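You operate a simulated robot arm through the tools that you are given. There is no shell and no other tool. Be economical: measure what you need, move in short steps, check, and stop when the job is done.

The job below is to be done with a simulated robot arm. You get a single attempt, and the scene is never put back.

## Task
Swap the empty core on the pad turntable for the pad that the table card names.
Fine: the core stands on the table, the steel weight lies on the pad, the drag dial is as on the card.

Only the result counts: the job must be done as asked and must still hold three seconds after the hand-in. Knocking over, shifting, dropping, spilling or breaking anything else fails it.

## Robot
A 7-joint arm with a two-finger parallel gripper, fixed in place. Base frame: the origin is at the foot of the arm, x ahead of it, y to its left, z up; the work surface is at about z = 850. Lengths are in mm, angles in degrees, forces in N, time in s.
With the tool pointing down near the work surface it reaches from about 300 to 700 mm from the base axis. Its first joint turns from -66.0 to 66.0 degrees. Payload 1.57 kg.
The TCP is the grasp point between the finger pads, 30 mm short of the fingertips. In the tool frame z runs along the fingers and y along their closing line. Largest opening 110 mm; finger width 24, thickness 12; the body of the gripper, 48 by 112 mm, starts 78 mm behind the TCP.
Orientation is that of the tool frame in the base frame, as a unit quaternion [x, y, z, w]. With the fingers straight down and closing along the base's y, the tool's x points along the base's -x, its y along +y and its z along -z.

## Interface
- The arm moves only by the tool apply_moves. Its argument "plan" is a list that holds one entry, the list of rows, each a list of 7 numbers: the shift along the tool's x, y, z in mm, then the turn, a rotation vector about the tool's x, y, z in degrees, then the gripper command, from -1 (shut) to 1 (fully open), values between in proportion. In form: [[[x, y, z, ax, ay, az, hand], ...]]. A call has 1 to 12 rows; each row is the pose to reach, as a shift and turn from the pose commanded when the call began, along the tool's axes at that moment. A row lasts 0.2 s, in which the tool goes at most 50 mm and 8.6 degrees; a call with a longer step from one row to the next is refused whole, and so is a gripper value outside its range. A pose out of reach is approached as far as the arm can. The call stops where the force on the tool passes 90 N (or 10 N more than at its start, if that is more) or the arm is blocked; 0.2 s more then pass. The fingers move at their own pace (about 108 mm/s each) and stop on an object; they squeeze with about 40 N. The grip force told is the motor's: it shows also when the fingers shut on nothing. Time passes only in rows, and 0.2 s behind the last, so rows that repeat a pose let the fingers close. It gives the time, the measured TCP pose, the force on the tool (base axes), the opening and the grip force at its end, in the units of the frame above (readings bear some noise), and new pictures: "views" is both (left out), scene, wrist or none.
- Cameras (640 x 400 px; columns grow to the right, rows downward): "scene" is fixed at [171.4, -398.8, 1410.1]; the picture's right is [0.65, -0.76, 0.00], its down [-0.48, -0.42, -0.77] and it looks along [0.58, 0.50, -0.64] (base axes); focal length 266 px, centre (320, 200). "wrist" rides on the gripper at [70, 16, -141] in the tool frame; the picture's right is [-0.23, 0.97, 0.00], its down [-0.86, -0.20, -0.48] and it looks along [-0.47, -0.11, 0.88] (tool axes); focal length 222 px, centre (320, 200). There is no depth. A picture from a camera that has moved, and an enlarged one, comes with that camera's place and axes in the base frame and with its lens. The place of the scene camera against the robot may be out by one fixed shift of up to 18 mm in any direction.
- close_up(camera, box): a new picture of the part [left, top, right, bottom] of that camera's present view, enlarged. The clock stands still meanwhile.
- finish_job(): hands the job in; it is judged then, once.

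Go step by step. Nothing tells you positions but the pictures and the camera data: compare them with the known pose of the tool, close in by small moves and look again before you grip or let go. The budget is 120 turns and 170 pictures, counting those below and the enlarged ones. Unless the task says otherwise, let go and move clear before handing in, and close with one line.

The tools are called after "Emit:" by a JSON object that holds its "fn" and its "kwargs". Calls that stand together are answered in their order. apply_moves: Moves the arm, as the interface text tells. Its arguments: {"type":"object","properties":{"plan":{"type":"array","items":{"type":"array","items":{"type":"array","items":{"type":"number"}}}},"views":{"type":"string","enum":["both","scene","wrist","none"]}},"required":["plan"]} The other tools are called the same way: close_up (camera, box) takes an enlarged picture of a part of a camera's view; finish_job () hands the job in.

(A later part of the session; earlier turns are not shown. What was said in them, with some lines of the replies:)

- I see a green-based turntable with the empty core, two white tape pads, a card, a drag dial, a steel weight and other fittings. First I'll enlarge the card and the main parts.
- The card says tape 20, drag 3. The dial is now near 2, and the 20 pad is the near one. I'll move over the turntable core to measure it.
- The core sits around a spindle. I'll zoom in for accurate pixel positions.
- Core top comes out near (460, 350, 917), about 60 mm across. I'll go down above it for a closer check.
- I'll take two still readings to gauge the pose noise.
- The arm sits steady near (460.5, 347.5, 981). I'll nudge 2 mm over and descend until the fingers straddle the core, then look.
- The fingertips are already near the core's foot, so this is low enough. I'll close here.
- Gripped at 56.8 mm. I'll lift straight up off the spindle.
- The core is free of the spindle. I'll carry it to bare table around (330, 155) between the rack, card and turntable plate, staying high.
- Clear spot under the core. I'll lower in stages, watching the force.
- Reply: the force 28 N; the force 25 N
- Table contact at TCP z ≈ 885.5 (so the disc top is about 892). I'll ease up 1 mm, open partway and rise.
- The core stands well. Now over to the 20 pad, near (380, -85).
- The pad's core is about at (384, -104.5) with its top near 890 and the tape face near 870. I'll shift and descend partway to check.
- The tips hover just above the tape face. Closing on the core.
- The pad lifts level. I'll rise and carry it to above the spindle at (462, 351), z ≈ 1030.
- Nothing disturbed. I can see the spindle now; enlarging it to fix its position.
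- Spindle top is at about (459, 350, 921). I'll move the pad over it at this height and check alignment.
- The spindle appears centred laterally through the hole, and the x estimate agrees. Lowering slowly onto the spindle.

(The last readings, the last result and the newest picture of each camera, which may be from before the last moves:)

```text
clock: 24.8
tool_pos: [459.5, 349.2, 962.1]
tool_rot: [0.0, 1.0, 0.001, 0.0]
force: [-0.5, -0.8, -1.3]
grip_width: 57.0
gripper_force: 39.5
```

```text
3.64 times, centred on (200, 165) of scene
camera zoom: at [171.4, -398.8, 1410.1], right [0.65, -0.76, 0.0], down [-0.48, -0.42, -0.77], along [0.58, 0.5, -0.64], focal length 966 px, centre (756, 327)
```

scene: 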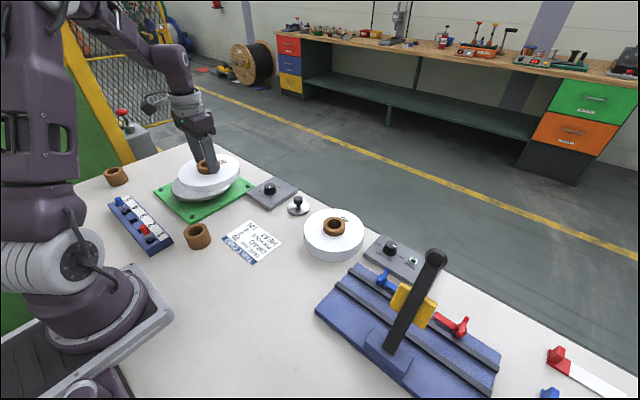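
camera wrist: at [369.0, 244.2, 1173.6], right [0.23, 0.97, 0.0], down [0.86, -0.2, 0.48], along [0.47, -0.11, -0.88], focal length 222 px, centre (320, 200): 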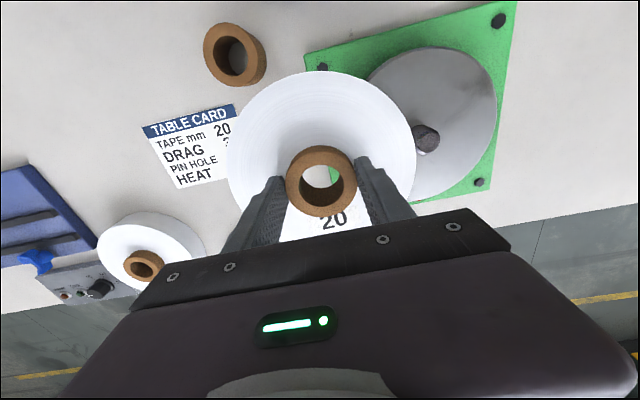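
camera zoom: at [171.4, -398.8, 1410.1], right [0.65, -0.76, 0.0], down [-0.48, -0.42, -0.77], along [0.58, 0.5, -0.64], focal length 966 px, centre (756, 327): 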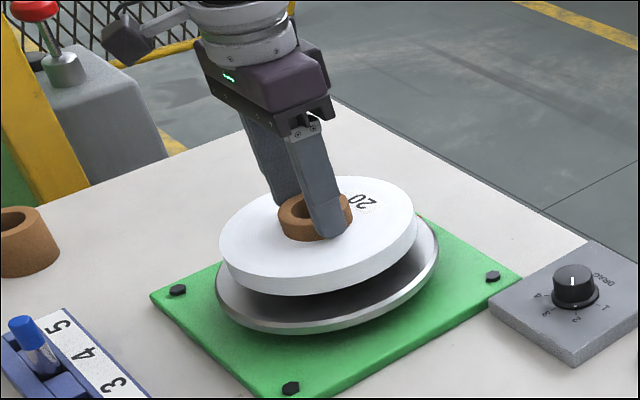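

Spindle has entered the bore. Continue down to the disc.

Emit:
{"fn": "apply_moves", "kwargs": {"plan": [[[-0.5, 0, 4, 0, 0, 0, -1], [-0.5, 0, 8, 0, 0, 0, -1], [-0.5, 0, 11, 0, 0, 0, -1], [-0.5, 0, 13, 0, 0, 0, -1], [-0.5, 0, 14, 0, 0, 0, -1]]], "views": "none"}}

Emit:
{"fn": "apply_moves", "kwargs": {"plan": [[[0, 0, 1, 0, 0, 0, -1], [0, 0, 2, 0, 0, 0, -1]]], "views": "none"}}

```text
clock: 26.0
tool_pos: [457.4, 351.6, 949.8]
tool_rot: [0.0, 1.0, 0.0, 0.0]
force: [0.4, -0.3, -2.6]
grip_width: 57.3
gripper_force: 39.5
```

```text
clock: 26.6
tool_pos: [459.0, 351.6, 947.1]
tool_rot: [-0.001, 1.0, 0.0, 0.0]
force: [-0.4, 0.1, -1.2]
grip_width: 57.4
gripper_force: 40.1
```

Emit:
{"fn": "apply_moves", "kwargs": {"plan": [[[0, 0, 1, 0, 0, 0, -1], [0, 0, 2, 0, 0, 0, -1]]], "views": "none"}}

Emit:
{"fn": "apply_moves", "kwargs": {"plan": [[[0, 0, 0, 0, 0, 0, -1]]], "views": "none"}}

Emit:
{"fn": "close_up", "kwargs": {"camera": "scene", "box": [140, 110, 260, 220]}}

```text
clock: 27.2
tool_pos: [458.6, 351.8, 947.0]
tool_rot: [0.001, 1.0, -0.001, 0.0]
force: [0.1, -0.6, 0.5]
grip_width: 57.1
gripper_force: 40.5
```

```text
clock: 27.6
tool_pos: [457.7, 351.8, 946.2]
tool_rot: [0.0, 1.0, 0.0, 0.001]
force: [-0.9, -0.3, 2.0]
grip_width: 57.0
gripper_force: 39.8
```

```text
3.64 times, centred on (200, 165) of scene
camera zoom: at [171.4, -398.8, 1410.1], right [0.65, -0.76, 0.0], down [-0.48, -0.42, -0.77], along [0.58, 0.5, -0.64], focal length 966 px, centre (756, 327)
```

zoom: 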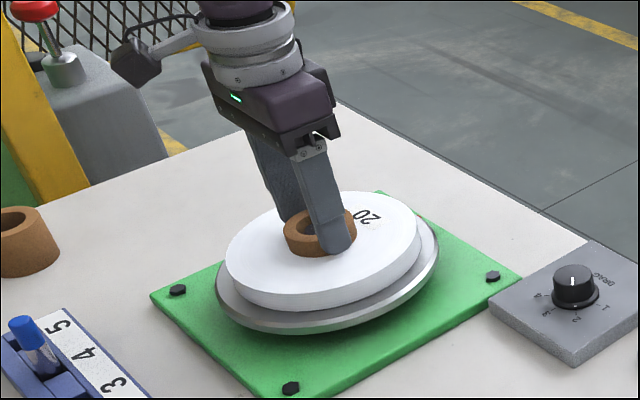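

Emit:
{"fn": "apply_moves", "kwargs": {"plan": [[[0, 0, 1, 0, 0, 0, -1], [0, 0, 1, 0, 0, 0, -1]]], "views": "none"}}

```text
clock: 28.2
tool_pos: [456.8, 351.7, 947.4]
tool_rot: [0.0, 1.0, 0.001, 0.0]
force: [-6.0, -0.8, 18.5]
grip_width: 57.0
gripper_force: 39.7
```

Seated on the disc (18 N). Easing off, opening, and rising.

Emit:
{"fn": "apply_moves", "kwargs": {"plan": [[[0, 0, -1.5, 0, 0, 0, -1], [0, 0, -1.5, 0, 0, 0, 0.5], [0, 0, -1.5, 0, 0, 0, 0.5], [0, 0, -20, 0, 0, 0, 0.5], [0, 0, -60, 0, 0, 0, 0.5], [0, 0, -90, 0, 0, 0, 0.5]]]}}

Emit:
{"fn": "close_up", "kwargs": {"camera": "scene", "box": [140, 130, 340, 230]}}

Emit:
{"fn": "close_up", "kwargs": {"camera": "wrist", "box": [120, 60, 440, 260]}}

```text
clock: 29.6
tool_pos: [457.3, 350.5, 1032.7]
tool_rot: [0.0, 1.0, 0.0, 0.0]
force: [-0.5, 0.6, 1.1]
grip_width: 82.4
gripper_force: 0.0
camera wrist: at [387.7, 366.8, 1173.7], right [0.23, 0.97, 0.0], down [0.86, -0.2, 0.48], along [0.47, -0.11, -0.88], focal length 222 px, centre (320, 200)
```

scene: 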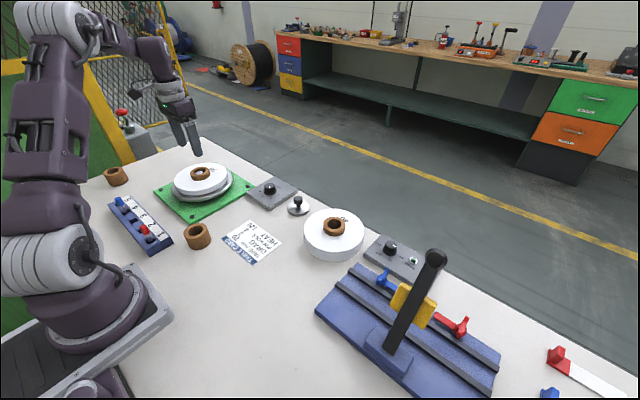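
wrist: 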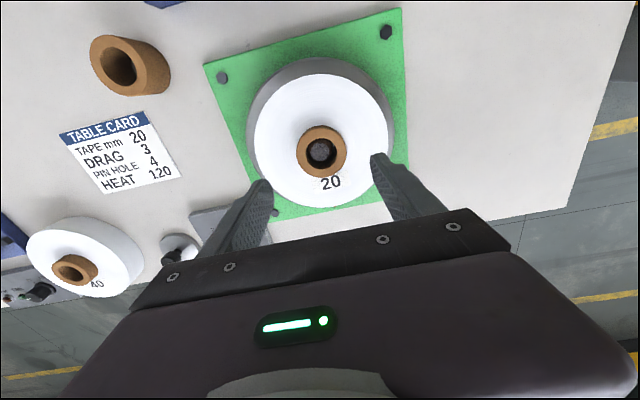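

```text
3.20 times, centred on (240, 180) of scene
camera zoom: at [171.4, -398.8, 1410.1], right [0.65, -0.76, 0.0], down [-0.48, -0.42, -0.77], along [0.58, 0.5, -0.64], focal length 850 px, centre (576, 264)
```

zoom: 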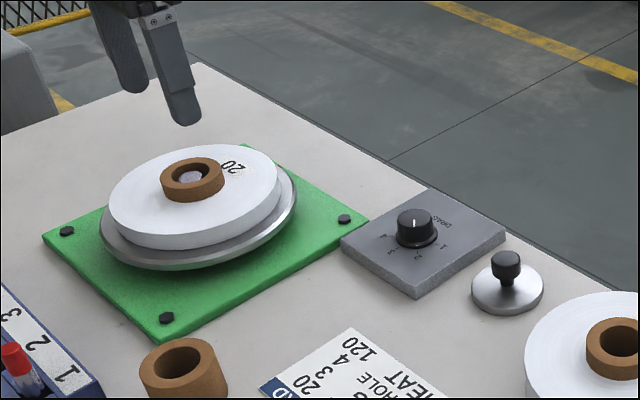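

```text
2.00 times, centred on (280, 160) of wrist
camera zoom: at [387.7, 366.8, 1173.7], right [0.23, 0.97, 0.0], down [0.86, -0.2, 0.48], along [0.47, -0.11, -0.88], focal length 444 px, centre (400, 280)
```

zoom: 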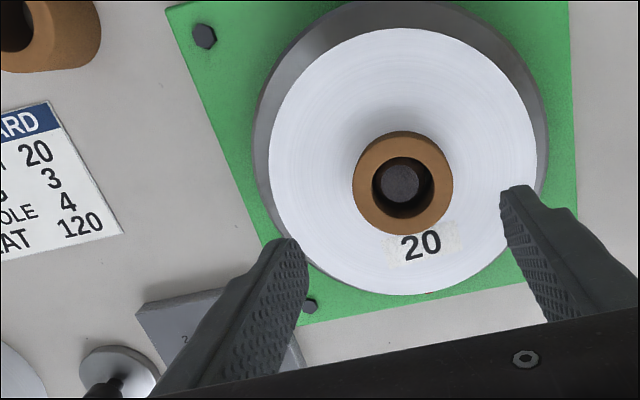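

The pad sits flat on the turntable. Next I'll go over the steel weight (about (593, 52)) to measure it and the dial.

Emit:
{"fn": "apply_moves", "kwargs": {"plan": [[[-19, -42, 0, 0, 0, 0, 0.5], [-38, -84, 0, 0, 0, 0, 0.5], [-57, -126, 0, 0, 0, 0, 0.5], [-76, -168, 0, 0, 0, 0, 0.5], [-95, -210, 0, 0, 0, 0, 0.5], [-114, -252, 0, 0, 0, 0, 0.5], [-130, -290, 0, 0, 0, 0, 0.5], [-130, -290, 0, 0, 0, 0, 0.5]]], "views": "wrist"}}

Emit:
{"fn": "close_up", "kwargs": {"camera": "wrist", "box": [230, 60, 430, 240]}}

Emit:
{"fn": "close_up", "kwargs": {"camera": "wrist", "box": [420, 60, 640, 240]}}

```text
clock: 31.4
tool_pos: [585.1, 59.5, 1035.8]
tool_rot: [0.0, 1.0, -0.001, 0.001]
force: [0.4, -0.1, -0.4]
grip_width: 82.8
gripper_force: 0.0
camera wrist: at [513.8, 76.2, 1175.6], right [0.23, 0.97, 0.0], down [0.86, -0.2, 0.48], along [0.47, -0.11, -0.88], focal length 222 px, centre (320, 200)
```

wrist: 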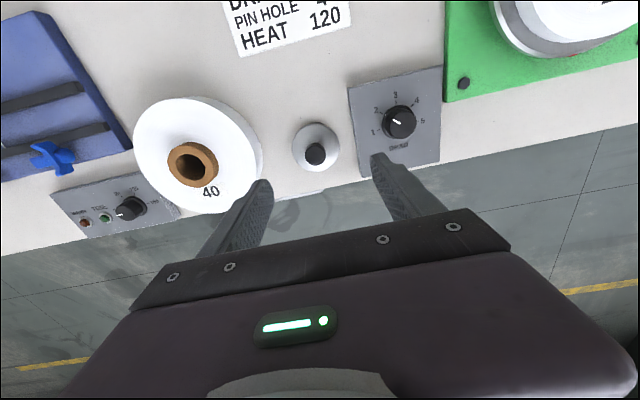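

```text
2.22 times, centred on (330, 150) of wrist
camera zoom: at [513.8, 76.2, 1175.6], right [0.23, 0.97, 0.0], down [0.86, -0.2, 0.48], along [0.47, -0.11, -0.88], focal length 494 px, centre (298, 311)
```

zoom: 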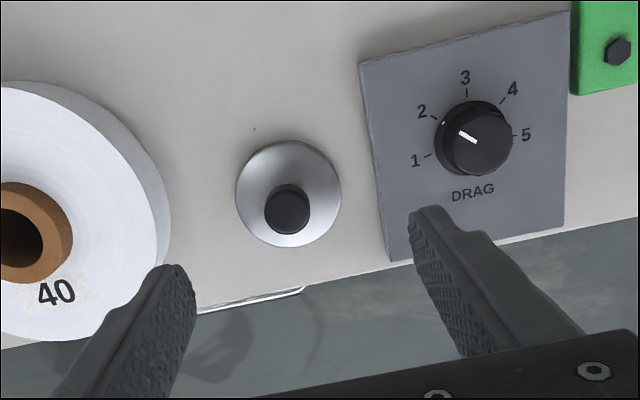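

```text
2.22 times, centred on (530, 150) of wrist
camera zoom: at [513.8, 76.2, 1175.6], right [0.23, 0.97, 0.0], down [0.86, -0.2, 0.48], along [0.47, -0.11, -0.88], focal length 494 px, centre (-147, 311)
```

zoom: 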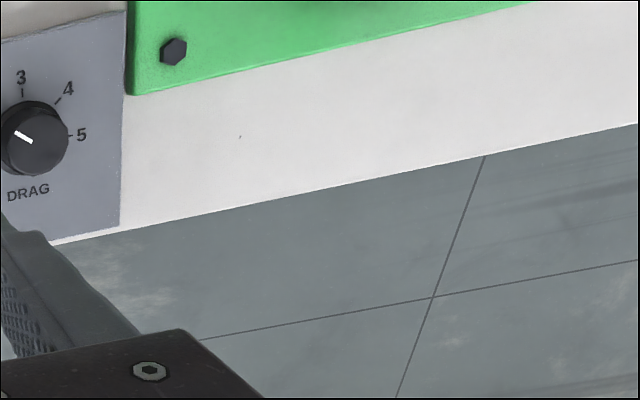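

The weight is about 68 mm across at (597, 50), knob ~27 mm with its top near z 895. I'll narrow the fingers and descend over the knob, then check.

Emit:
{"fn": "apply_moves", "kwargs": {"plan": [[[-11.5, -9, 20, 0, 0, 0, 0.1], [-11.5, -9, 60, 0, 0, 0, 0.1], [-11.5, -9, 95, 0, 0, 0, 0.1], [-11.5, -9, 95, 0, 0, 0, 0.1]]], "views": "none"}}

Emit:
{"fn": "close_up", "kwargs": {"camera": "wrist", "box": [220, 80, 420, 260]}}

Emit:
{"fn": "close_up", "kwargs": {"camera": "scene", "box": [240, 140, 360, 240]}}

```text
clock: 32.4
tool_pos: [597.1, 48.8, 940.2]
tool_rot: [-0.001, 1.0, 0.0, 0.001]
force: [0.3, -0.4, 0.1]
grip_width: 60.6
gripper_force: 0.1
```

```text
2.22 times, centred on (320, 170) of wrist
camera zoom: at [528.5, 65.1, 1080.1], right [0.23, 0.97, 0.0], down [0.86, -0.2, 0.48], along [0.47, -0.11, -0.88], focal length 494 px, centre (320, 267)
```

zoom: 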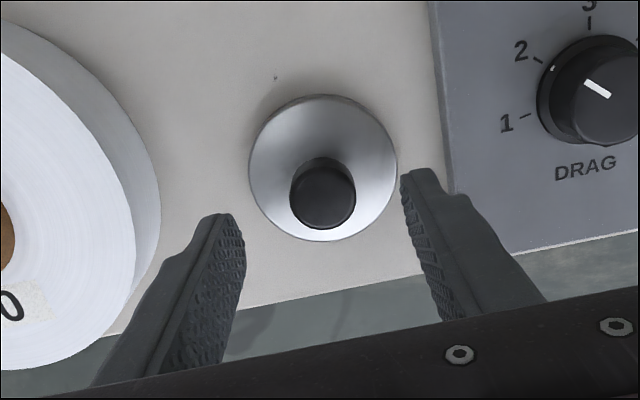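

```text
4.00 times, centred on (300, 190) of scene
camera zoom: at [171.4, -398.8, 1410.1], right [0.65, -0.76, 0.0], down [-0.48, -0.42, -0.77], along [0.58, 0.5, -0.64], focal length 1062 px, centre (400, 240)
```

zoom: 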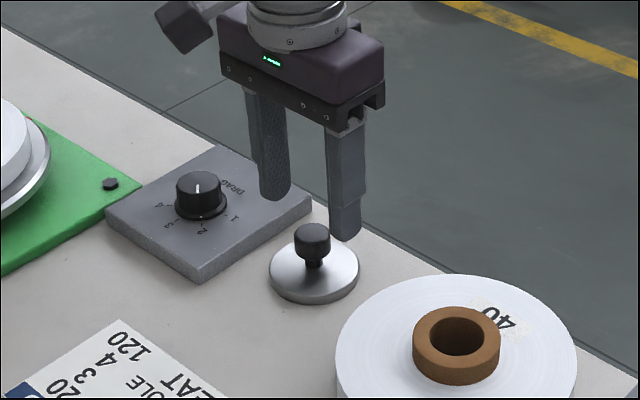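

Emit:
{"fn": "apply_moves", "kwargs": {"plan": [[[1, 2, 15, 0, 0, 0, 0.1], [1, 2, 30, 0, 0, 0, 0.1], [1, 2, 38, 0, 0, 0, 0.1], [1, 2, 38, 0, 0, 0, 0.1]]], "views": "none"}}

Emit:
{"fn": "close_up", "kwargs": {"camera": "wrist", "box": [220, 80, 420, 260]}}

Emit:
{"fn": "close_up", "kwargs": {"camera": "scene", "box": [260, 160, 340, 230]}}

```text
clock: 33.4
tool_pos: [597.6, 53.5, 902.4]
tool_rot: [0.0, 1.0, -0.001, 0.0]
force: [0.4, 0.5, 0.0]
grip_width: 60.6
gripper_force: 0.0
```

```text
2.22 times, centred on (320, 170) of wrist
camera zoom: at [527.4, 69.2, 1042.3], right [0.23, 0.97, 0.0], down [0.86, -0.2, 0.48], along [0.47, -0.11, -0.88], focal length 494 px, centre (320, 267)
```

zoom: 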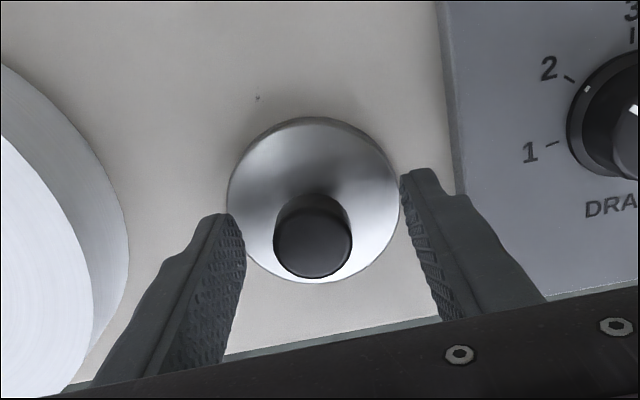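

```text
5.71 times, centred on (300, 195) of scene
camera zoom: at [171.4, -398.8, 1410.1], right [0.65, -0.76, 0.0], down [-0.48, -0.42, -0.77], along [0.58, 0.5, -0.64], focal length 1518 px, centre (434, 229)
```

zoom: 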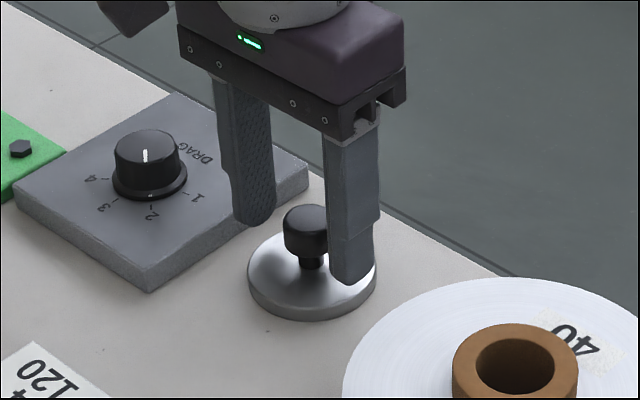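

Emit:
{"fn": "apply_moves", "kwargs": {"plan": [[[0, -2.5, 0, 0, 0, 0, 0.1], [0, -2.5, 0, 0, 0, 0, -1], [0, -2.5, 0, 0, 0, 0, -1], [0, -2.5, 0, 0, 0, 0, -1]]], "views": "none"}}

Emit:
{"fn": "close_up", "kwargs": {"camera": "scene", "box": [260, 160, 340, 230]}}

```text
clock: 34.4
tool_pos: [598.1, 51.4, 902.0]
tool_rot: [0.0, 1.0, 0.0, 0.0]
force: [0.2, -1.9, 1.3]
grip_width: 26.9
gripper_force: 38.0
```

```text
5.71 times, centred on (300, 195) of scene
camera zoom: at [171.4, -398.8, 1410.0], right [0.65, -0.76, 0.0], down [-0.48, -0.42, -0.77], along [0.58, 0.5, -0.64], focal length 1518 px, centre (434, 229)
```

zoom: 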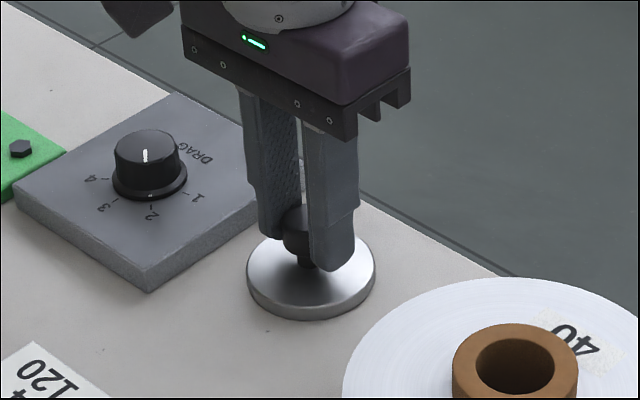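

Gripped at 27 mm. I'll lift it and carry it over to the pad centre, (457.5, 352).

Emit:
{"fn": "apply_moves", "kwargs": {"plan": [[[0, 0, -10, 0, 0, 0, -1], [0, 0, -50, 0, 0, 0, -1], [0, 0, -100, 0, 0, 0, -1], [0, 0, -145, 0, 0, 0, -1], [20, 42, -145, 0, 0, 0, -1], [40, 84, -145, 0, 0, 0, -1], [60, 126, -145, 0, 0, 0, -1], [80, 168, -145, 0, 0, 0, -1], [100, 210, -145, 0, 0, 0, -1], [120, 252, -145, 0, 0, 0, -1], [140, 298, -145, 0, 0, 0, -1], [140, 298, -145, 0, 0, 0, -1]]]}}

Emit:
{"fn": "close_up", "kwargs": {"camera": "wrist", "box": [220, 60, 420, 240]}}

Emit:
{"fn": "close_up", "kwargs": {"camera": "scene", "box": [140, 100, 260, 210]}}

```text
refused: row 11 steps farther than a row can; nothing moved
```

```text
2.22 times, centred on (320, 150) of wrist
camera zoom: at [528.1, 67.0, 1042.6], right [0.23, 0.97, 0.0], down [0.85, -0.2, 0.48], along [0.47, -0.11, -0.88], focal length 494 px, centre (320, 311)
```

zoom: 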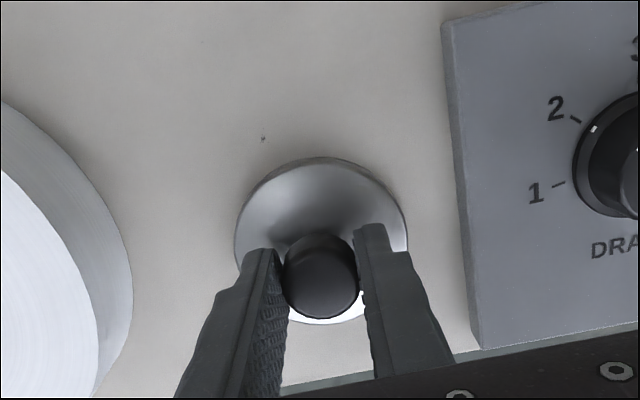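

```text
3.64 times, centred on (200, 155) of scene
camera zoom: at [171.4, -398.8, 1410.0], right [0.65, -0.76, 0.0], down [-0.48, -0.42, -0.77], along [0.58, 0.5, -0.64], focal length 966 px, centre (756, 364)
```

zoom: 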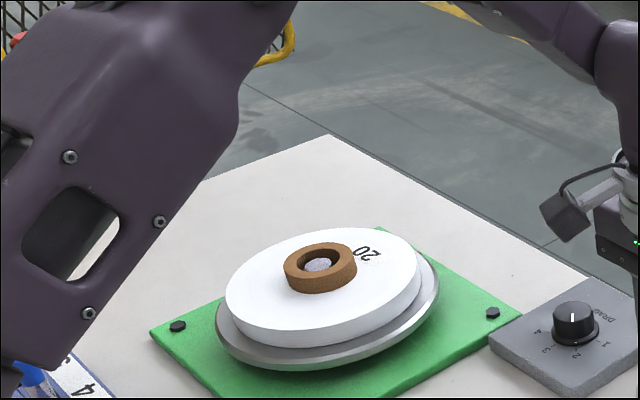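

One step was a hair too long and nothing moved; re-sending with a shorter last step.

Emit:
{"fn": "apply_moves", "kwargs": {"plan": [[[0, 0, -10, 0, 0, 0, -1], [0, 0, -50, 0, 0, 0, -1], [0, 0, -98, 0, 0, 0, -1], [0, 0, -145, 0, 0, 0, -1], [20, 43, -145, 0, 0, 0, -1], [40, 86, -145, 0, 0, 0, -1], [60, 129, -145, 0, 0, 0, -1], [80, 172, -145, 0, 0, 0, -1], [100, 215, -145, 0, 0, 0, -1], [120, 258, -145, 0, 0, 0, -1], [140, 298, -145, 0, 0, 0, -1], [140, 298, -145, 0, 0, 0, -1]]]}}

Emit:
{"fn": "close_up", "kwargs": {"camera": "wrist", "box": [220, 60, 420, 240]}}

Emit:
{"fn": "close_up", "kwargs": {"camera": "scene", "box": [140, 100, 260, 210]}}

```text
clock: 37.0
tool_pos: [455.9, 351.7, 1048.4]
tool_rot: [0.0, 1.0, 0.001, 0.0]
force: [0.4, 0.0, -2.5]
grip_width: 27.3
gripper_force: 37.6
camera wrist: at [385.5, 368.4, 1187.9], right [0.23, 0.97, 0.0], down [0.85, -0.2, 0.48], along [0.47, -0.11, -0.88], focal length 222 px, centre (320, 200)
```

scene: 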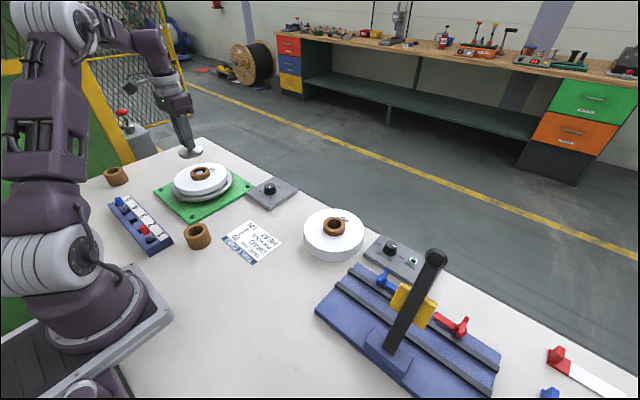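
wrist: 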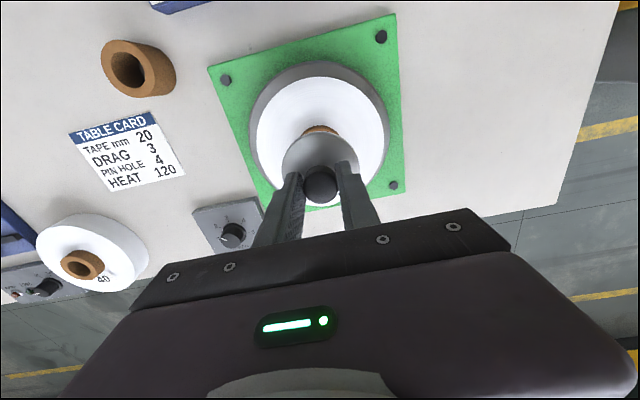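

```text
2.22 times, centred on (320, 150) of wrist
camera zoom: at [385.5, 368.4, 1187.9], right [0.23, 0.97, 0.0], down [0.85, -0.2, 0.48], along [0.47, -0.11, -0.88], focal length 494 px, centre (320, 311)
```

zoom: 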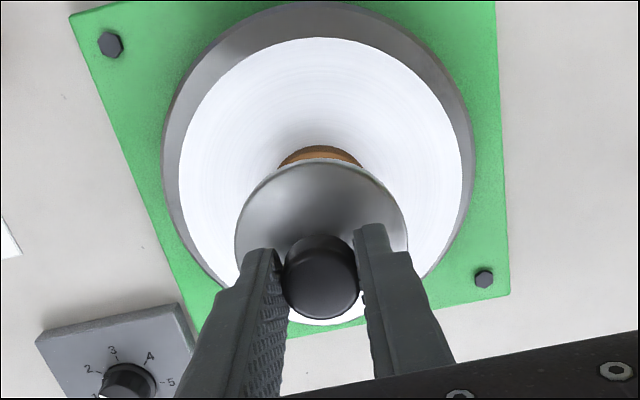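

```text
3.64 times, centred on (200, 155) of scene
camera zoom: at [171.5, -398.7, 1410.1], right [0.65, -0.76, 0.0], down [-0.48, -0.42, -0.77], along [0.58, 0.5, -0.64], focal length 966 px, centre (756, 364)
```

zoom: 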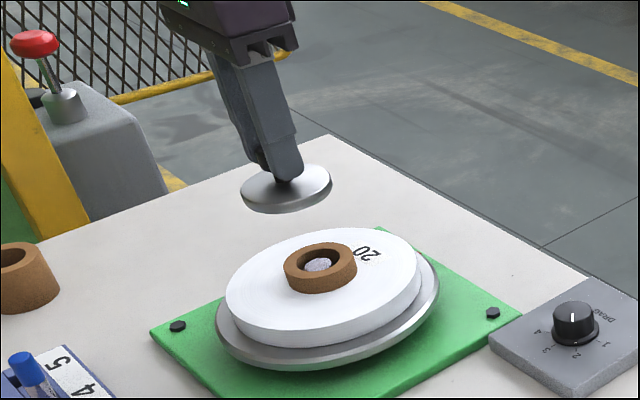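

Aligned over the core. Lowering to just above it.

Emit:
{"fn": "apply_moves", "kwargs": {"plan": [[[-1, 0, 20, 0, 0, 0, -1], [-1, 0, 40, 0, 0, 0, -1], [-1, 0, 55, 0, 0, 0, -1], [-1, 0, 60, 0, 0, 0, -1], [-1, 0, 60, 0, 0, 0, -1]]], "views": "none"}}

Emit:
{"fn": "close_up", "kwargs": {"camera": "wrist", "box": [220, 60, 420, 240]}}

Emit:
{"fn": "close_up", "kwargs": {"camera": "scene", "box": [150, 120, 250, 210]}}

```text
clock: 38.2
tool_pos: [459.6, 350.0, 987.6]
tool_rot: [0.0, 1.0, 0.0, 0.0]
force: [-0.4, 0.1, -3.1]
grip_width: 27.3
gripper_force: 37.5
```

```text
2.22 times, centred on (320, 150) of wrist
camera zoom: at [389.4, 366.8, 1128.3], right [0.23, 0.97, 0.0], down [0.86, -0.2, 0.48], along [0.47, -0.11, -0.88], focal length 494 px, centre (320, 311)
```

zoom: 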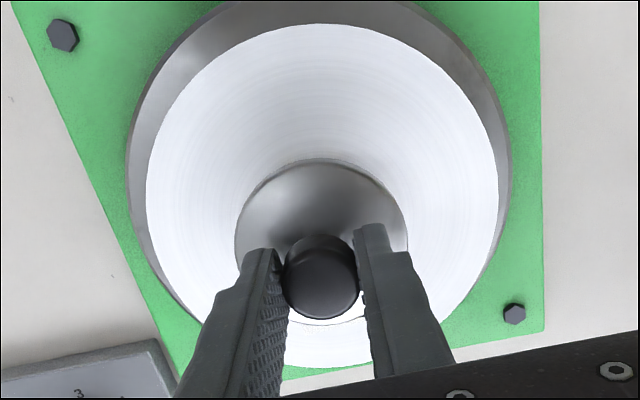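

```text
4.44 times, centred on (200, 165) of scene
camera zoom: at [171.4, -398.7, 1410.1], right [0.65, -0.76, 0.0], down [-0.48, -0.42, -0.77], along [0.58, 0.5, -0.64], focal length 1181 px, centre (853, 356)
```

zoom: 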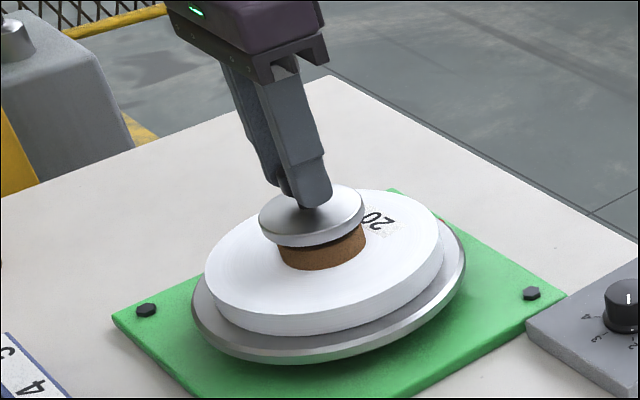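

Emit:
{"fn": "apply_moves", "kwargs": {"plan": [[[1, 0.5, 1, 0, 0, 0, -1], [1, 0.5, 2, 0, 0, 0, -1], [1, 0.5, 3, 0, 0, 0, -1]]], "views": "none"}}

Emit:
{"fn": "apply_moves", "kwargs": {"plan": [[[0, 0, 0.7, 0, 0, 0, -1], [0, 0, 1.4, 0, 0, 0, -1]]], "views": "none"}}

```text
clock: 39.0
tool_pos: [458.8, 350.0, 985.5]
tool_rot: [0.001, 1.0, 0.0, 0.0]
force: [-0.3, 0.5, -2.8]
grip_width: 26.9
gripper_force: 37.3
```

```text
clock: 39.6
tool_pos: [459.2, 349.4, 982.6]
tool_rot: [0.0, 1.0, 0.0, 0.0]
force: [0.5, 0.0, -3.2]
grip_width: 26.9
gripper_force: 38.5
```

Emit:
{"fn": "apply_moves", "kwargs": {"plan": [[[0, 0, 0.7, 0, 0, 0, -1], [0, 0, 1.4, 0, 0, 0, -1]]], "views": "none"}}

Emit:
{"fn": "close_up", "kwargs": {"camera": "scene", "box": [170, 140, 230, 200]}}

```text
clock: 40.2
tool_pos: [459.5, 349.9, 981.6]
tool_rot: [0.0, 1.0, 0.0, 0.001]
force: [0.7, 0.5, -3.2]
grip_width: 26.9
gripper_force: 37.3
```

```text
6.67 times, centred on (200, 170) of scene
camera zoom: at [171.4, -398.7, 1410.1], right [0.65, -0.76, 0.0], down [-0.48, -0.42, -0.77], along [0.58, 0.5, -0.64], focal length 1771 px, centre (1120, 400)
```

zoom: 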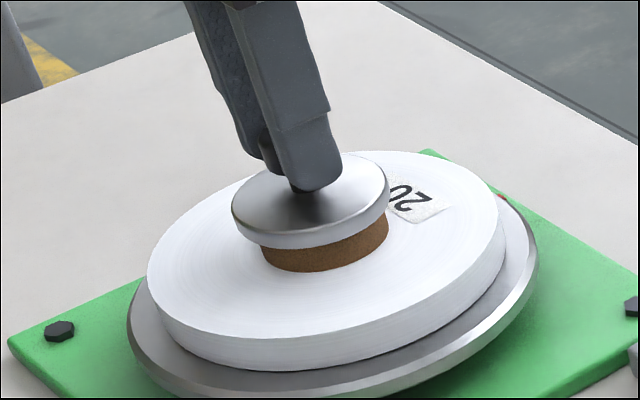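

Still hanging, very close. Continue in small steps.

Emit:
{"fn": "apply_moves", "kwargs": {"plan": [[[0, 0, 0.7, 0, 0, 0, -1], [0, 0, 1.4, 0, 0, 0, -1], [0, 0, 2, 0, 0, 0, -1]]], "views": "none"}}

Emit:
{"fn": "apply_moves", "kwargs": {"plan": [[[0, 0, 0, 0, 0, 0, -1]]], "views": "none"}}

```text
clock: 41.0
tool_pos: [459.7, 349.2, 981.2]
tool_rot: [0.0, 1.0, 0.001, 0.0]
force: [-5.7, -3.0, 22.3]
grip_width: 27.1
gripper_force: 38.5
```

```text
clock: 41.4
tool_pos: [458.9, 350.1, 981.3]
tool_rot: [0.0, 1.0, 0.001, 0.001]
force: [-7.3, -3.7, 28.7]
grip_width: 26.9
gripper_force: 37.5
```

Contact. Easing off, opening, then rising.

Emit:
{"fn": "apply_moves", "kwargs": {"plan": [[[0, 0, -1, 0, 0, 0, -1], [0, 0, -1, 0, 0, 0, 0], [0, 0, -1, 0, 0, 0, 0], [0, 0, -15, 0, 0, 0, 0], [0, 0, -40, 0, 0, 0, 0], [0, 0, -75, 0, 0, 0, 0], [0, 0, -75, 0, 0, 0, 0]]]}}

Emit:
{"fn": "close_up", "kwargs": {"camera": "scene", "box": [150, 120, 310, 220]}}

Emit:
{"fn": "close_up", "kwargs": {"camera": "wrist", "box": [220, 60, 420, 240]}}

```text
clock: 43.0
tool_pos: [457.2, 350.8, 1055.1]
tool_rot: [0.001, 1.0, 0.0, 0.0]
force: [0.3, 0.3, 0.1]
grip_width: 55.0
gripper_force: 0.0
camera wrist: at [386.5, 366.9, 1195.7], right [0.23, 0.97, 0.0], down [0.86, -0.2, 0.48], along [0.47, -0.11, -0.88], focal length 222 px, centre (320, 200)
```

scene: 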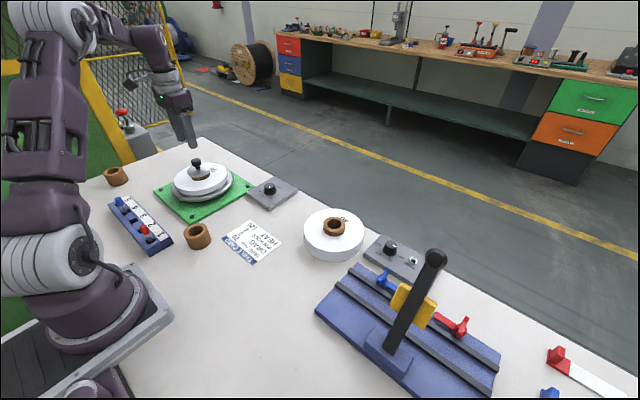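
wrist: 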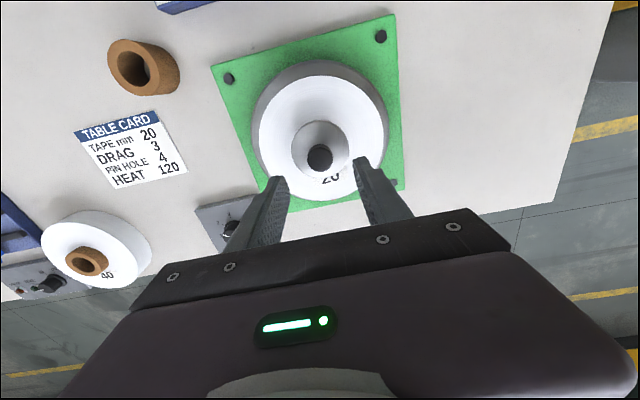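

```text
4.00 times, centred on (230, 170) of scene
camera zoom: at [171.4, -398.8, 1410.1], right [0.65, -0.76, 0.0], down [-0.48, -0.42, -0.77], along [0.58, 0.5, -0.64], focal length 1062 px, centre (680, 320)
```

zoom: 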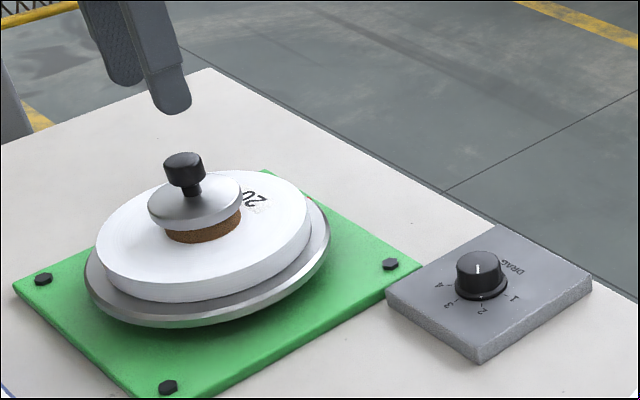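

```text
2.22 times, centred on (320, 150) of wrist
camera zoom: at [386.5, 366.9, 1195.7], right [0.23, 0.97, 0.0], down [0.86, -0.2, 0.48], along [0.47, -0.11, -0.88], focal length 494 px, centre (320, 311)
```

zoom: 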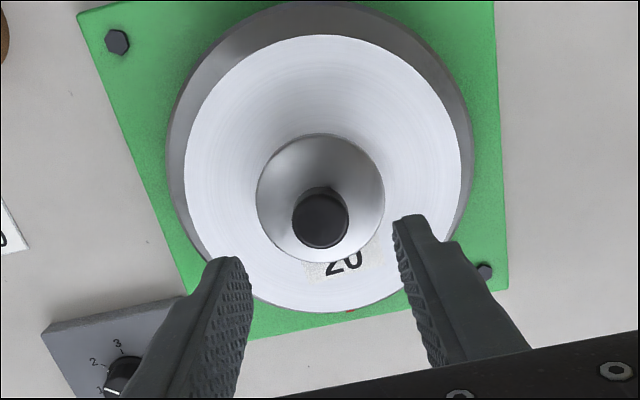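

The weight rests flat on the pad. Now to the drag dial, near (585, 163).

Emit:
{"fn": "apply_moves", "kwargs": {"plan": [[[-24, -36, 0, 0, 0, 0, 0], [-48, -72, 0, 0, 0, 0, 0], [-72, -108, 0, 0, 0, 0, 0], [-96, -144, 0, 0, 0, 0, 0], [-120, -180, 0, 0, 0, 0, 0], [-126, -188, 40, 0, 0, 0, 0], [-126, -188, 75, 0, 0, 0, 0], [-126, -188, 75, 0, 0, 0, 0]]], "views": "wrist"}}

Emit:
{"fn": "close_up", "kwargs": {"camera": "wrist", "box": [240, 80, 400, 220]}}

Emit:
{"fn": "close_up", "kwargs": {"camera": "scene", "box": [230, 150, 310, 220]}}

```text
clock: 44.8
tool_pos: [582.7, 162.6, 980.1]
tool_rot: [-0.001, 1.0, 0.0, 0.0]
force: [-0.4, -0.3, -0.5]
grip_width: 55.0
gripper_force: 0.1
camera wrist: at [512.4, 177.9, 1119.6], right [0.23, 0.97, 0.0], down [0.85, -0.2, 0.48], along [0.47, -0.11, -0.88], focal length 222 px, centre (320, 200)
```

wrist: 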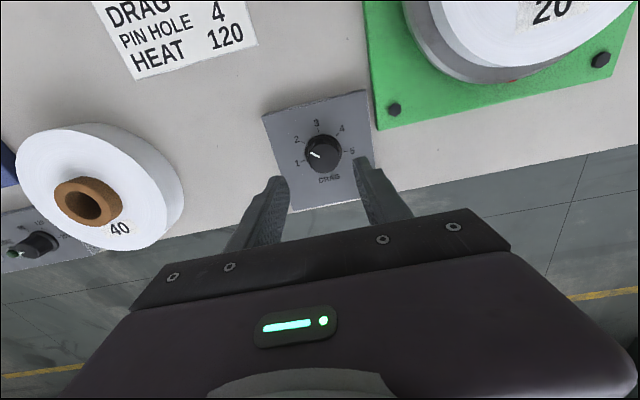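

```text
2.86 times, centred on (320, 150) of wrist
camera zoom: at [512.4, 177.9, 1119.6], right [0.23, 0.97, 0.0], down [0.85, -0.2, 0.48], along [0.47, -0.11, -0.88], focal length 635 px, centre (320, 343)
```

zoom: 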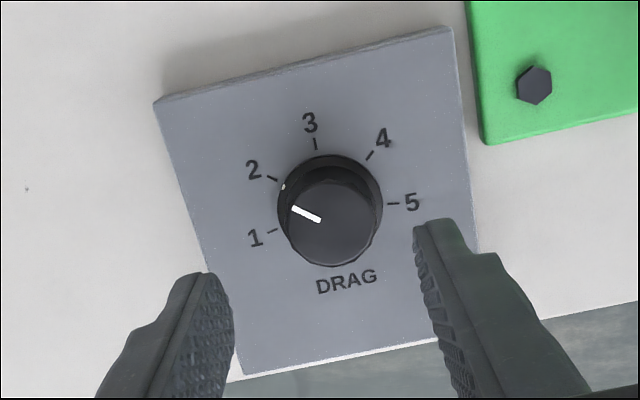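

```text
5.71 times, centred on (270, 185) of scene
camera zoom: at [171.4, -398.8, 1410.1], right [0.65, -0.76, 0.0], down [-0.48, -0.42, -0.77], along [0.58, 0.5, -0.64], focal length 1518 px, centre (606, 286)
```

zoom: 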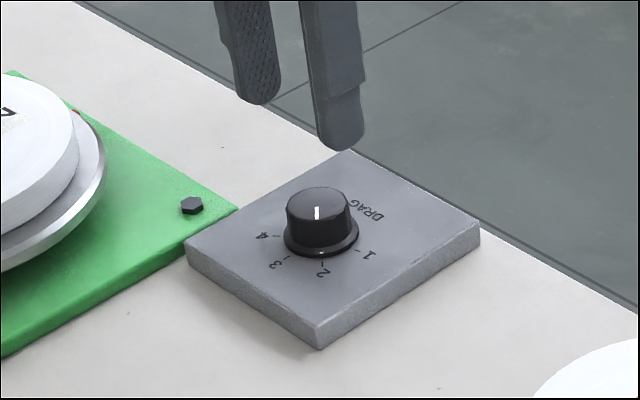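

Dial pointer sits at 2; marks are 50° apart, 3 lies clockwise (from above), and the dial axis is about (584, 166), cap top ~893. I'll pre-turn the hand by -25° and descend partway.

Emit:
{"fn": "apply_moves", "kwargs": {"plan": [[[-1.5, 3.7, 10, 0, 0, -8.4, 0], [-1.5, 3.7, 25, 0, 0, -16.8, 0], [-1.5, 3.7, 40, 0, 0, -25, 0], [-1.5, 3.7, 40, 0, 0, -25, 0]]], "views": "none"}}

Emit:
{"fn": "close_up", "kwargs": {"camera": "wrist", "box": [230, 90, 410, 250]}}

Emit:
{"fn": "close_up", "kwargs": {"camera": "scene", "box": [230, 140, 310, 220]}}

```text
clock: 45.8
tool_pos: [586.8, 163.6, 939.3]
tool_rot: [-0.218, 0.976, 0.0, 0.0]
force: [-0.5, -0.5, 0.7]
grip_width: 55.1
gripper_force: 0.0
```

```text
2.50 times, centred on (320, 170) of wrist
camera zoom: at [516.3, 148.9, 1078.2], right [-0.21, 0.98, 0.0], down [0.86, 0.18, 0.48], along [0.47, 0.1, -0.88], focal length 555 px, centre (320, 275)
```

zoom: 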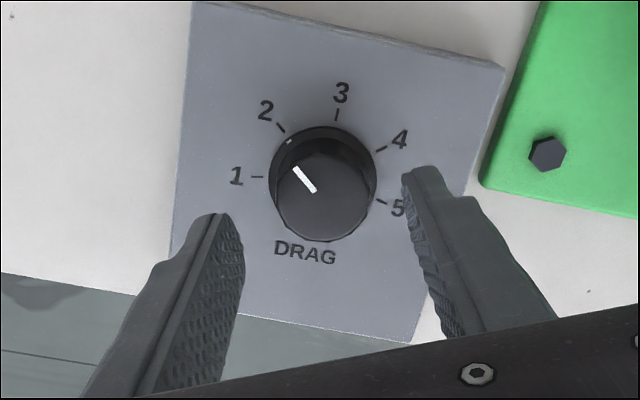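

```text
5.00 times, centred on (270, 180) of scene
camera zoom: at [171.4, -398.8, 1410.1], right [0.65, -0.76, 0.0], down [-0.48, -0.42, -0.77], along [0.58, 0.5, -0.64], focal length 1328 px, centre (570, 300)
```

zoom: 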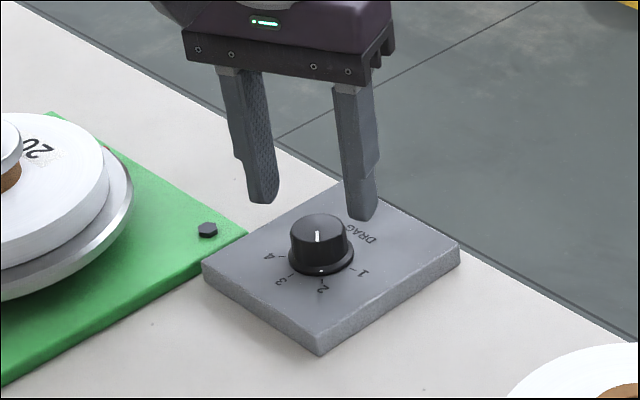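

Emit:
{"fn": "apply_moves", "kwargs": {"plan": [[[2, 1.7, 10, 0, 0, 0, 0], [2, 1.7, 20, 0, 0, 0, 0], [2, 1.7, 28, 0, 0, 0, 0], [2, 1.7, 31, 0, 0, 0, 0], [2, 1.7, 31, 0, 0, 0, 0]]], "views": "none"}}

Emit:
{"fn": "close_up", "kwargs": {"camera": "wrist", "box": [230, 90, 410, 250]}}

Emit:
{"fn": "close_up", "kwargs": {"camera": "scene", "box": [230, 140, 310, 220]}}

```text
clock: 47.0
tool_pos: [583.4, 165.4, 907.8]
tool_rot: [-0.216, 0.976, 0.001, 0.0]
force: [0.3, -0.5, 0.3]
grip_width: 55.1
gripper_force: 0.1
```

```text
2.50 times, centred on (320, 170) of wrist
camera zoom: at [513.1, 150.5, 1047.5], right [-0.21, 0.98, 0.0], down [0.86, 0.18, 0.48], along [0.47, 0.1, -0.88], focal length 555 px, centre (320, 275)
```

zoom: 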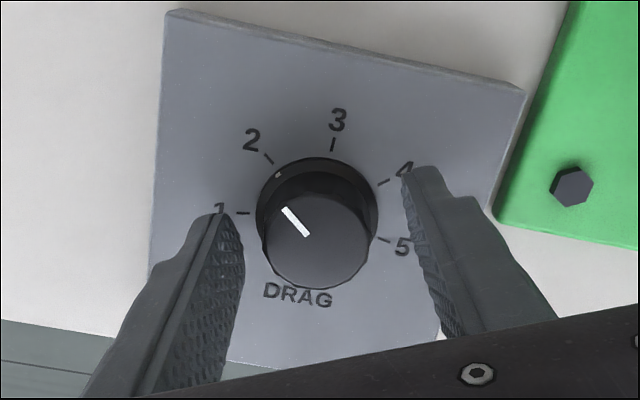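

```text
5.00 times, centred on (270, 180) of scene
camera zoom: at [171.4, -398.8, 1410.1], right [0.65, -0.76, 0.0], down [-0.48, -0.42, -0.77], along [0.58, 0.5, -0.64], focal length 1328 px, centre (570, 300)
```

zoom: 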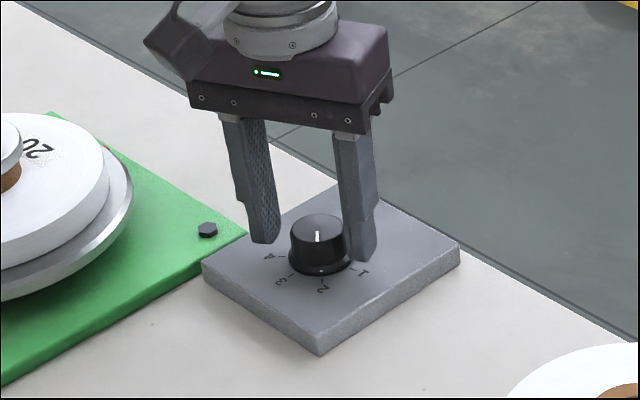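

Emit:
{"fn": "apply_moves", "kwargs": {"plan": [[[-1, -1.2, 0, 0, 0, 0, 0], [-1, -1.2, 0, 0, 0, 0, -0.2], [-1, -1.2, 0, 0, 0, 0, -1], [-1, -1.2, 0, 0, 0, 0, -1], [-1, -1.2, 0, 0, 0, 0, -1]]], "views": "none"}}

Emit:
{"fn": "close_up", "kwargs": {"camera": "wrist", "box": [230, 90, 410, 250]}}

```text
clock: 48.2
tool_pos: [585.5, 163.5, 907.8]
tool_rot: [-0.216, 0.976, -0.001, 0.001]
force: [4.5, -8.4, -2.1]
grip_width: 34.5
gripper_force: 42.1
```

```text
2.50 times, centred on (320, 170) of wrist
camera zoom: at [514.5, 149.5, 1047.8], right [-0.21, 0.98, 0.0], down [0.86, 0.18, 0.48], along [0.47, 0.1, -0.88], focal length 555 px, centre (320, 275)
```

zoom: 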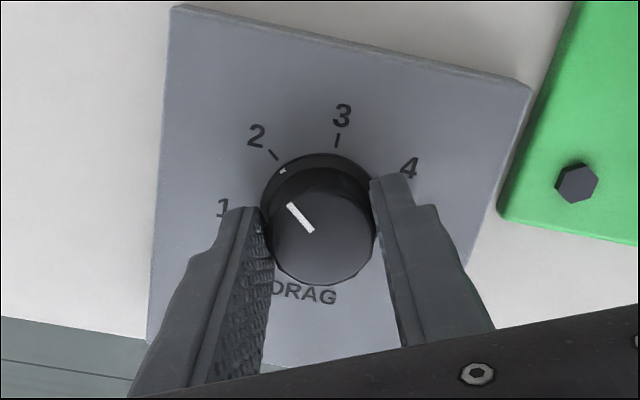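

Gripped at 34.5 mm. I'll turn +50° in steps.

Emit:
{"fn": "apply_moves", "kwargs": {"plan": [[[0, -0.8, 0, 0, 0, 0, -1], [0, -0.8, 0, 0, 0, 8.3, -1], [0, -0.8, 0, 0, 0, 16.7, -1], [0, -0.8, 0, 0, 0, 25, -1], [0, -0.8, 0, 0, 0, 33.3, -1], [0, -0.8, 0, 0, 0, 41.7, -1], [0, -0.8, 0, 0, 0, 50, -1], [0, -0.8, 0, 0, 0, 50, -1], [0, -0.8, 0, 0, 0, 50, -1]]], "views": "none"}}

Emit:
{"fn": "close_up", "kwargs": {"camera": "wrist", "box": [230, 90, 410, 250]}}

Emit:
{"fn": "close_up", "kwargs": {"camera": "scene", "box": [230, 140, 310, 220]}}

```text
clock: 50.2
tool_pos: [585.1, 165.8, 908.7]
tool_rot: [0.216, 0.976, 0.001, 0.0]
force: [5.9, 8.7, -13.7]
grip_width: 34.6
gripper_force: 42.0
```

```text
2.50 times, centred on (320, 170) of wrist
camera zoom: at [528.5, 209.6, 1048.0], right [0.62, 0.79, 0.0], down [0.69, -0.54, 0.48], along [0.38, -0.29, -0.88], focal length 555 px, centre (320, 275)
```

zoom: 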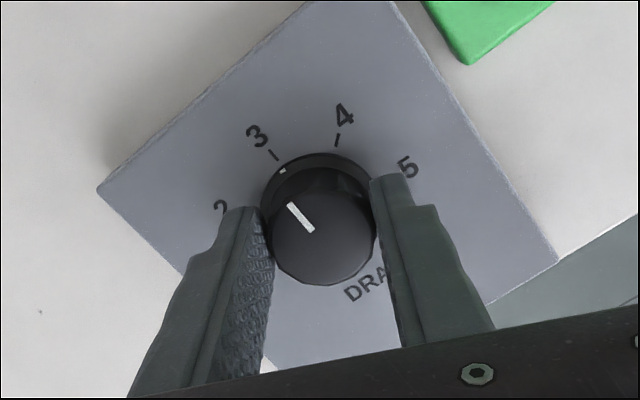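

```text
5.00 times, centred on (270, 180) of scene
camera zoom: at [171.8, -398.5, 1410.1], right [0.65, -0.76, 0.0], down [-0.48, -0.42, -0.77], along [0.58, 0.5, -0.64], focal length 1328 px, centre (570, 300)
```

zoom: 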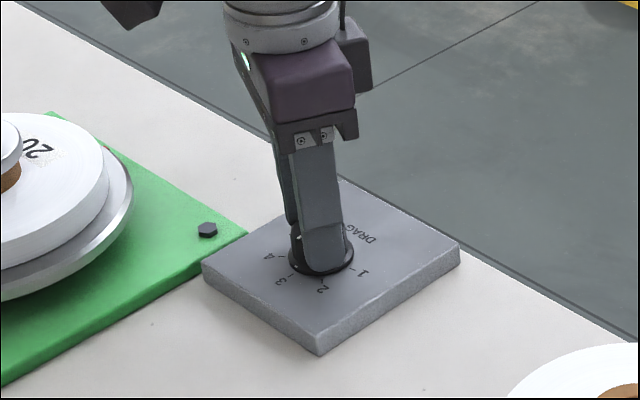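

The mark now lines up with 3. Releasing and rising straight up.

Emit:
{"fn": "apply_moves", "kwargs": {"plan": [[[0, 0, 0, 0, 0, 0, 0], [0, 0, 0, 0, 0, 0, 0], [0, 0, -15, 0, 0, 0, 0], [0, 0, -50, 0, 0, 0, 0], [0, 0, -90, 0, 0, 0, 0], [0, 0, -90, 0, 0, -8.3, 0], [0, 0, -90, 0, 0, -16.7, 0], [0, 0, -90, 0, 0, -25, 0]]]}}

Emit:
{"fn": "close_up", "kwargs": {"camera": "wrist", "box": [240, 80, 400, 220]}}

Emit:
{"fn": "close_up", "kwargs": {"camera": "scene", "box": [90, 140, 330, 290]}}

```text
clock: 52.0
tool_pos: [584.8, 164.5, 998.5]
tool_rot: [-0.001, 1.0, 0.0, -0.001]
force: [-0.1, -0.6, 0.0]
grip_width: 55.1
gripper_force: 0.0
camera wrist: at [514.9, 180.4, 1137.9], right [0.23, 0.97, 0.0], down [0.86, -0.2, 0.48], along [0.47, -0.11, -0.88], focal length 222 px, centre (320, 200)
```

scene: 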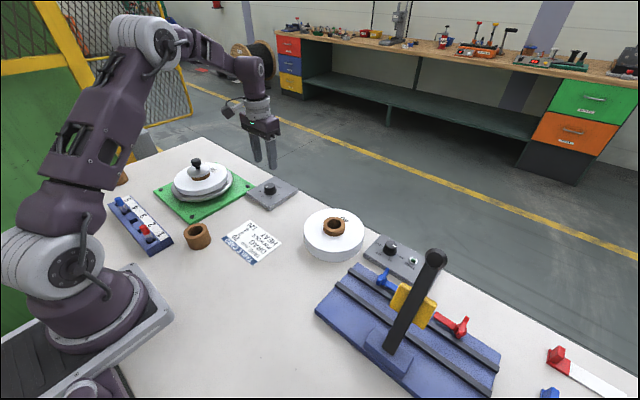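
wrist: 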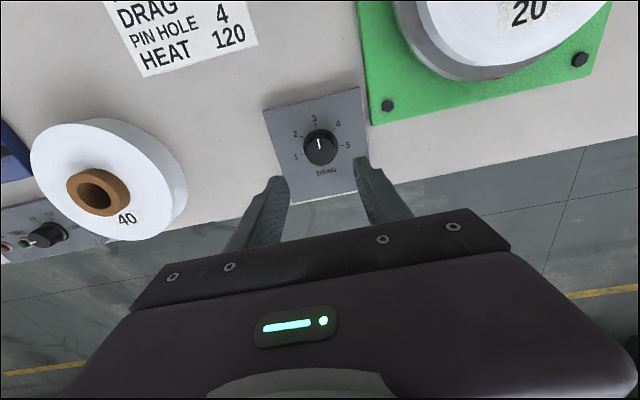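

```text
2.86 times, centred on (320, 150) of wrist
camera zoom: at [514.9, 180.4, 1137.9], right [0.23, 0.97, 0.0], down [0.86, -0.2, 0.48], along [0.47, -0.11, -0.88], focal length 635 px, centre (320, 343)
```

zoom: 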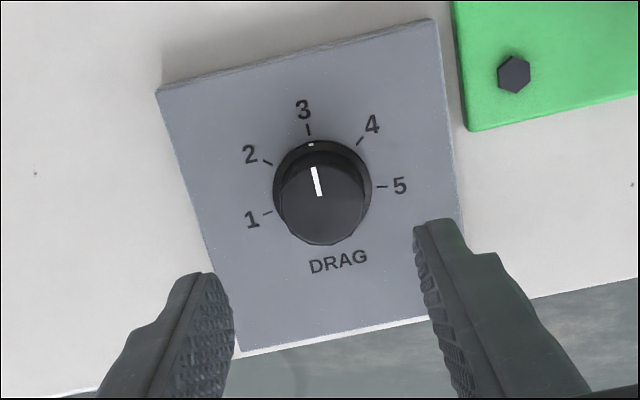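

```text
2.67 times, centred on (210, 215) of scene
camera zoom: at [171.4, -398.8, 1410.1], right [0.65, -0.76, 0.0], down [-0.48, -0.42, -0.77], along [0.58, 0.5, -0.64], focal length 708 px, centre (613, 160)
```

zoom: 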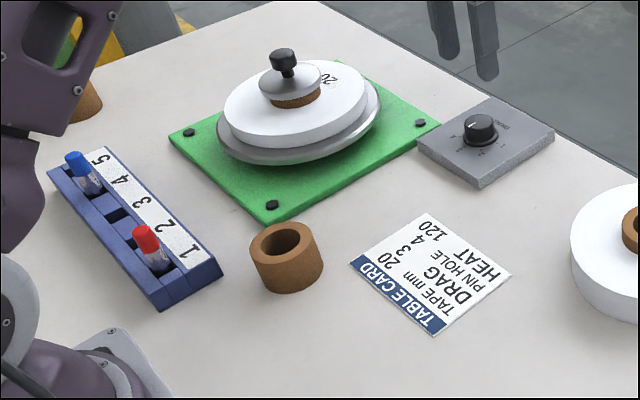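

The dial reads 3, the 20 pad is on the turntable with the weight on it, and the empty core stands on the table. The hand is clear, so I'm handing in.

Emit:
{"fn": "finish_job", "kwargs": {}}

```text
The job is handed in.
```

I handed the job in. The 20 mm pad is on the turntable, the empty core stands on the table, and the drag dial is at 3. The steel weight rests on top of the pad's core, not on the tape face, because it is too wide to sit fully on the tape.
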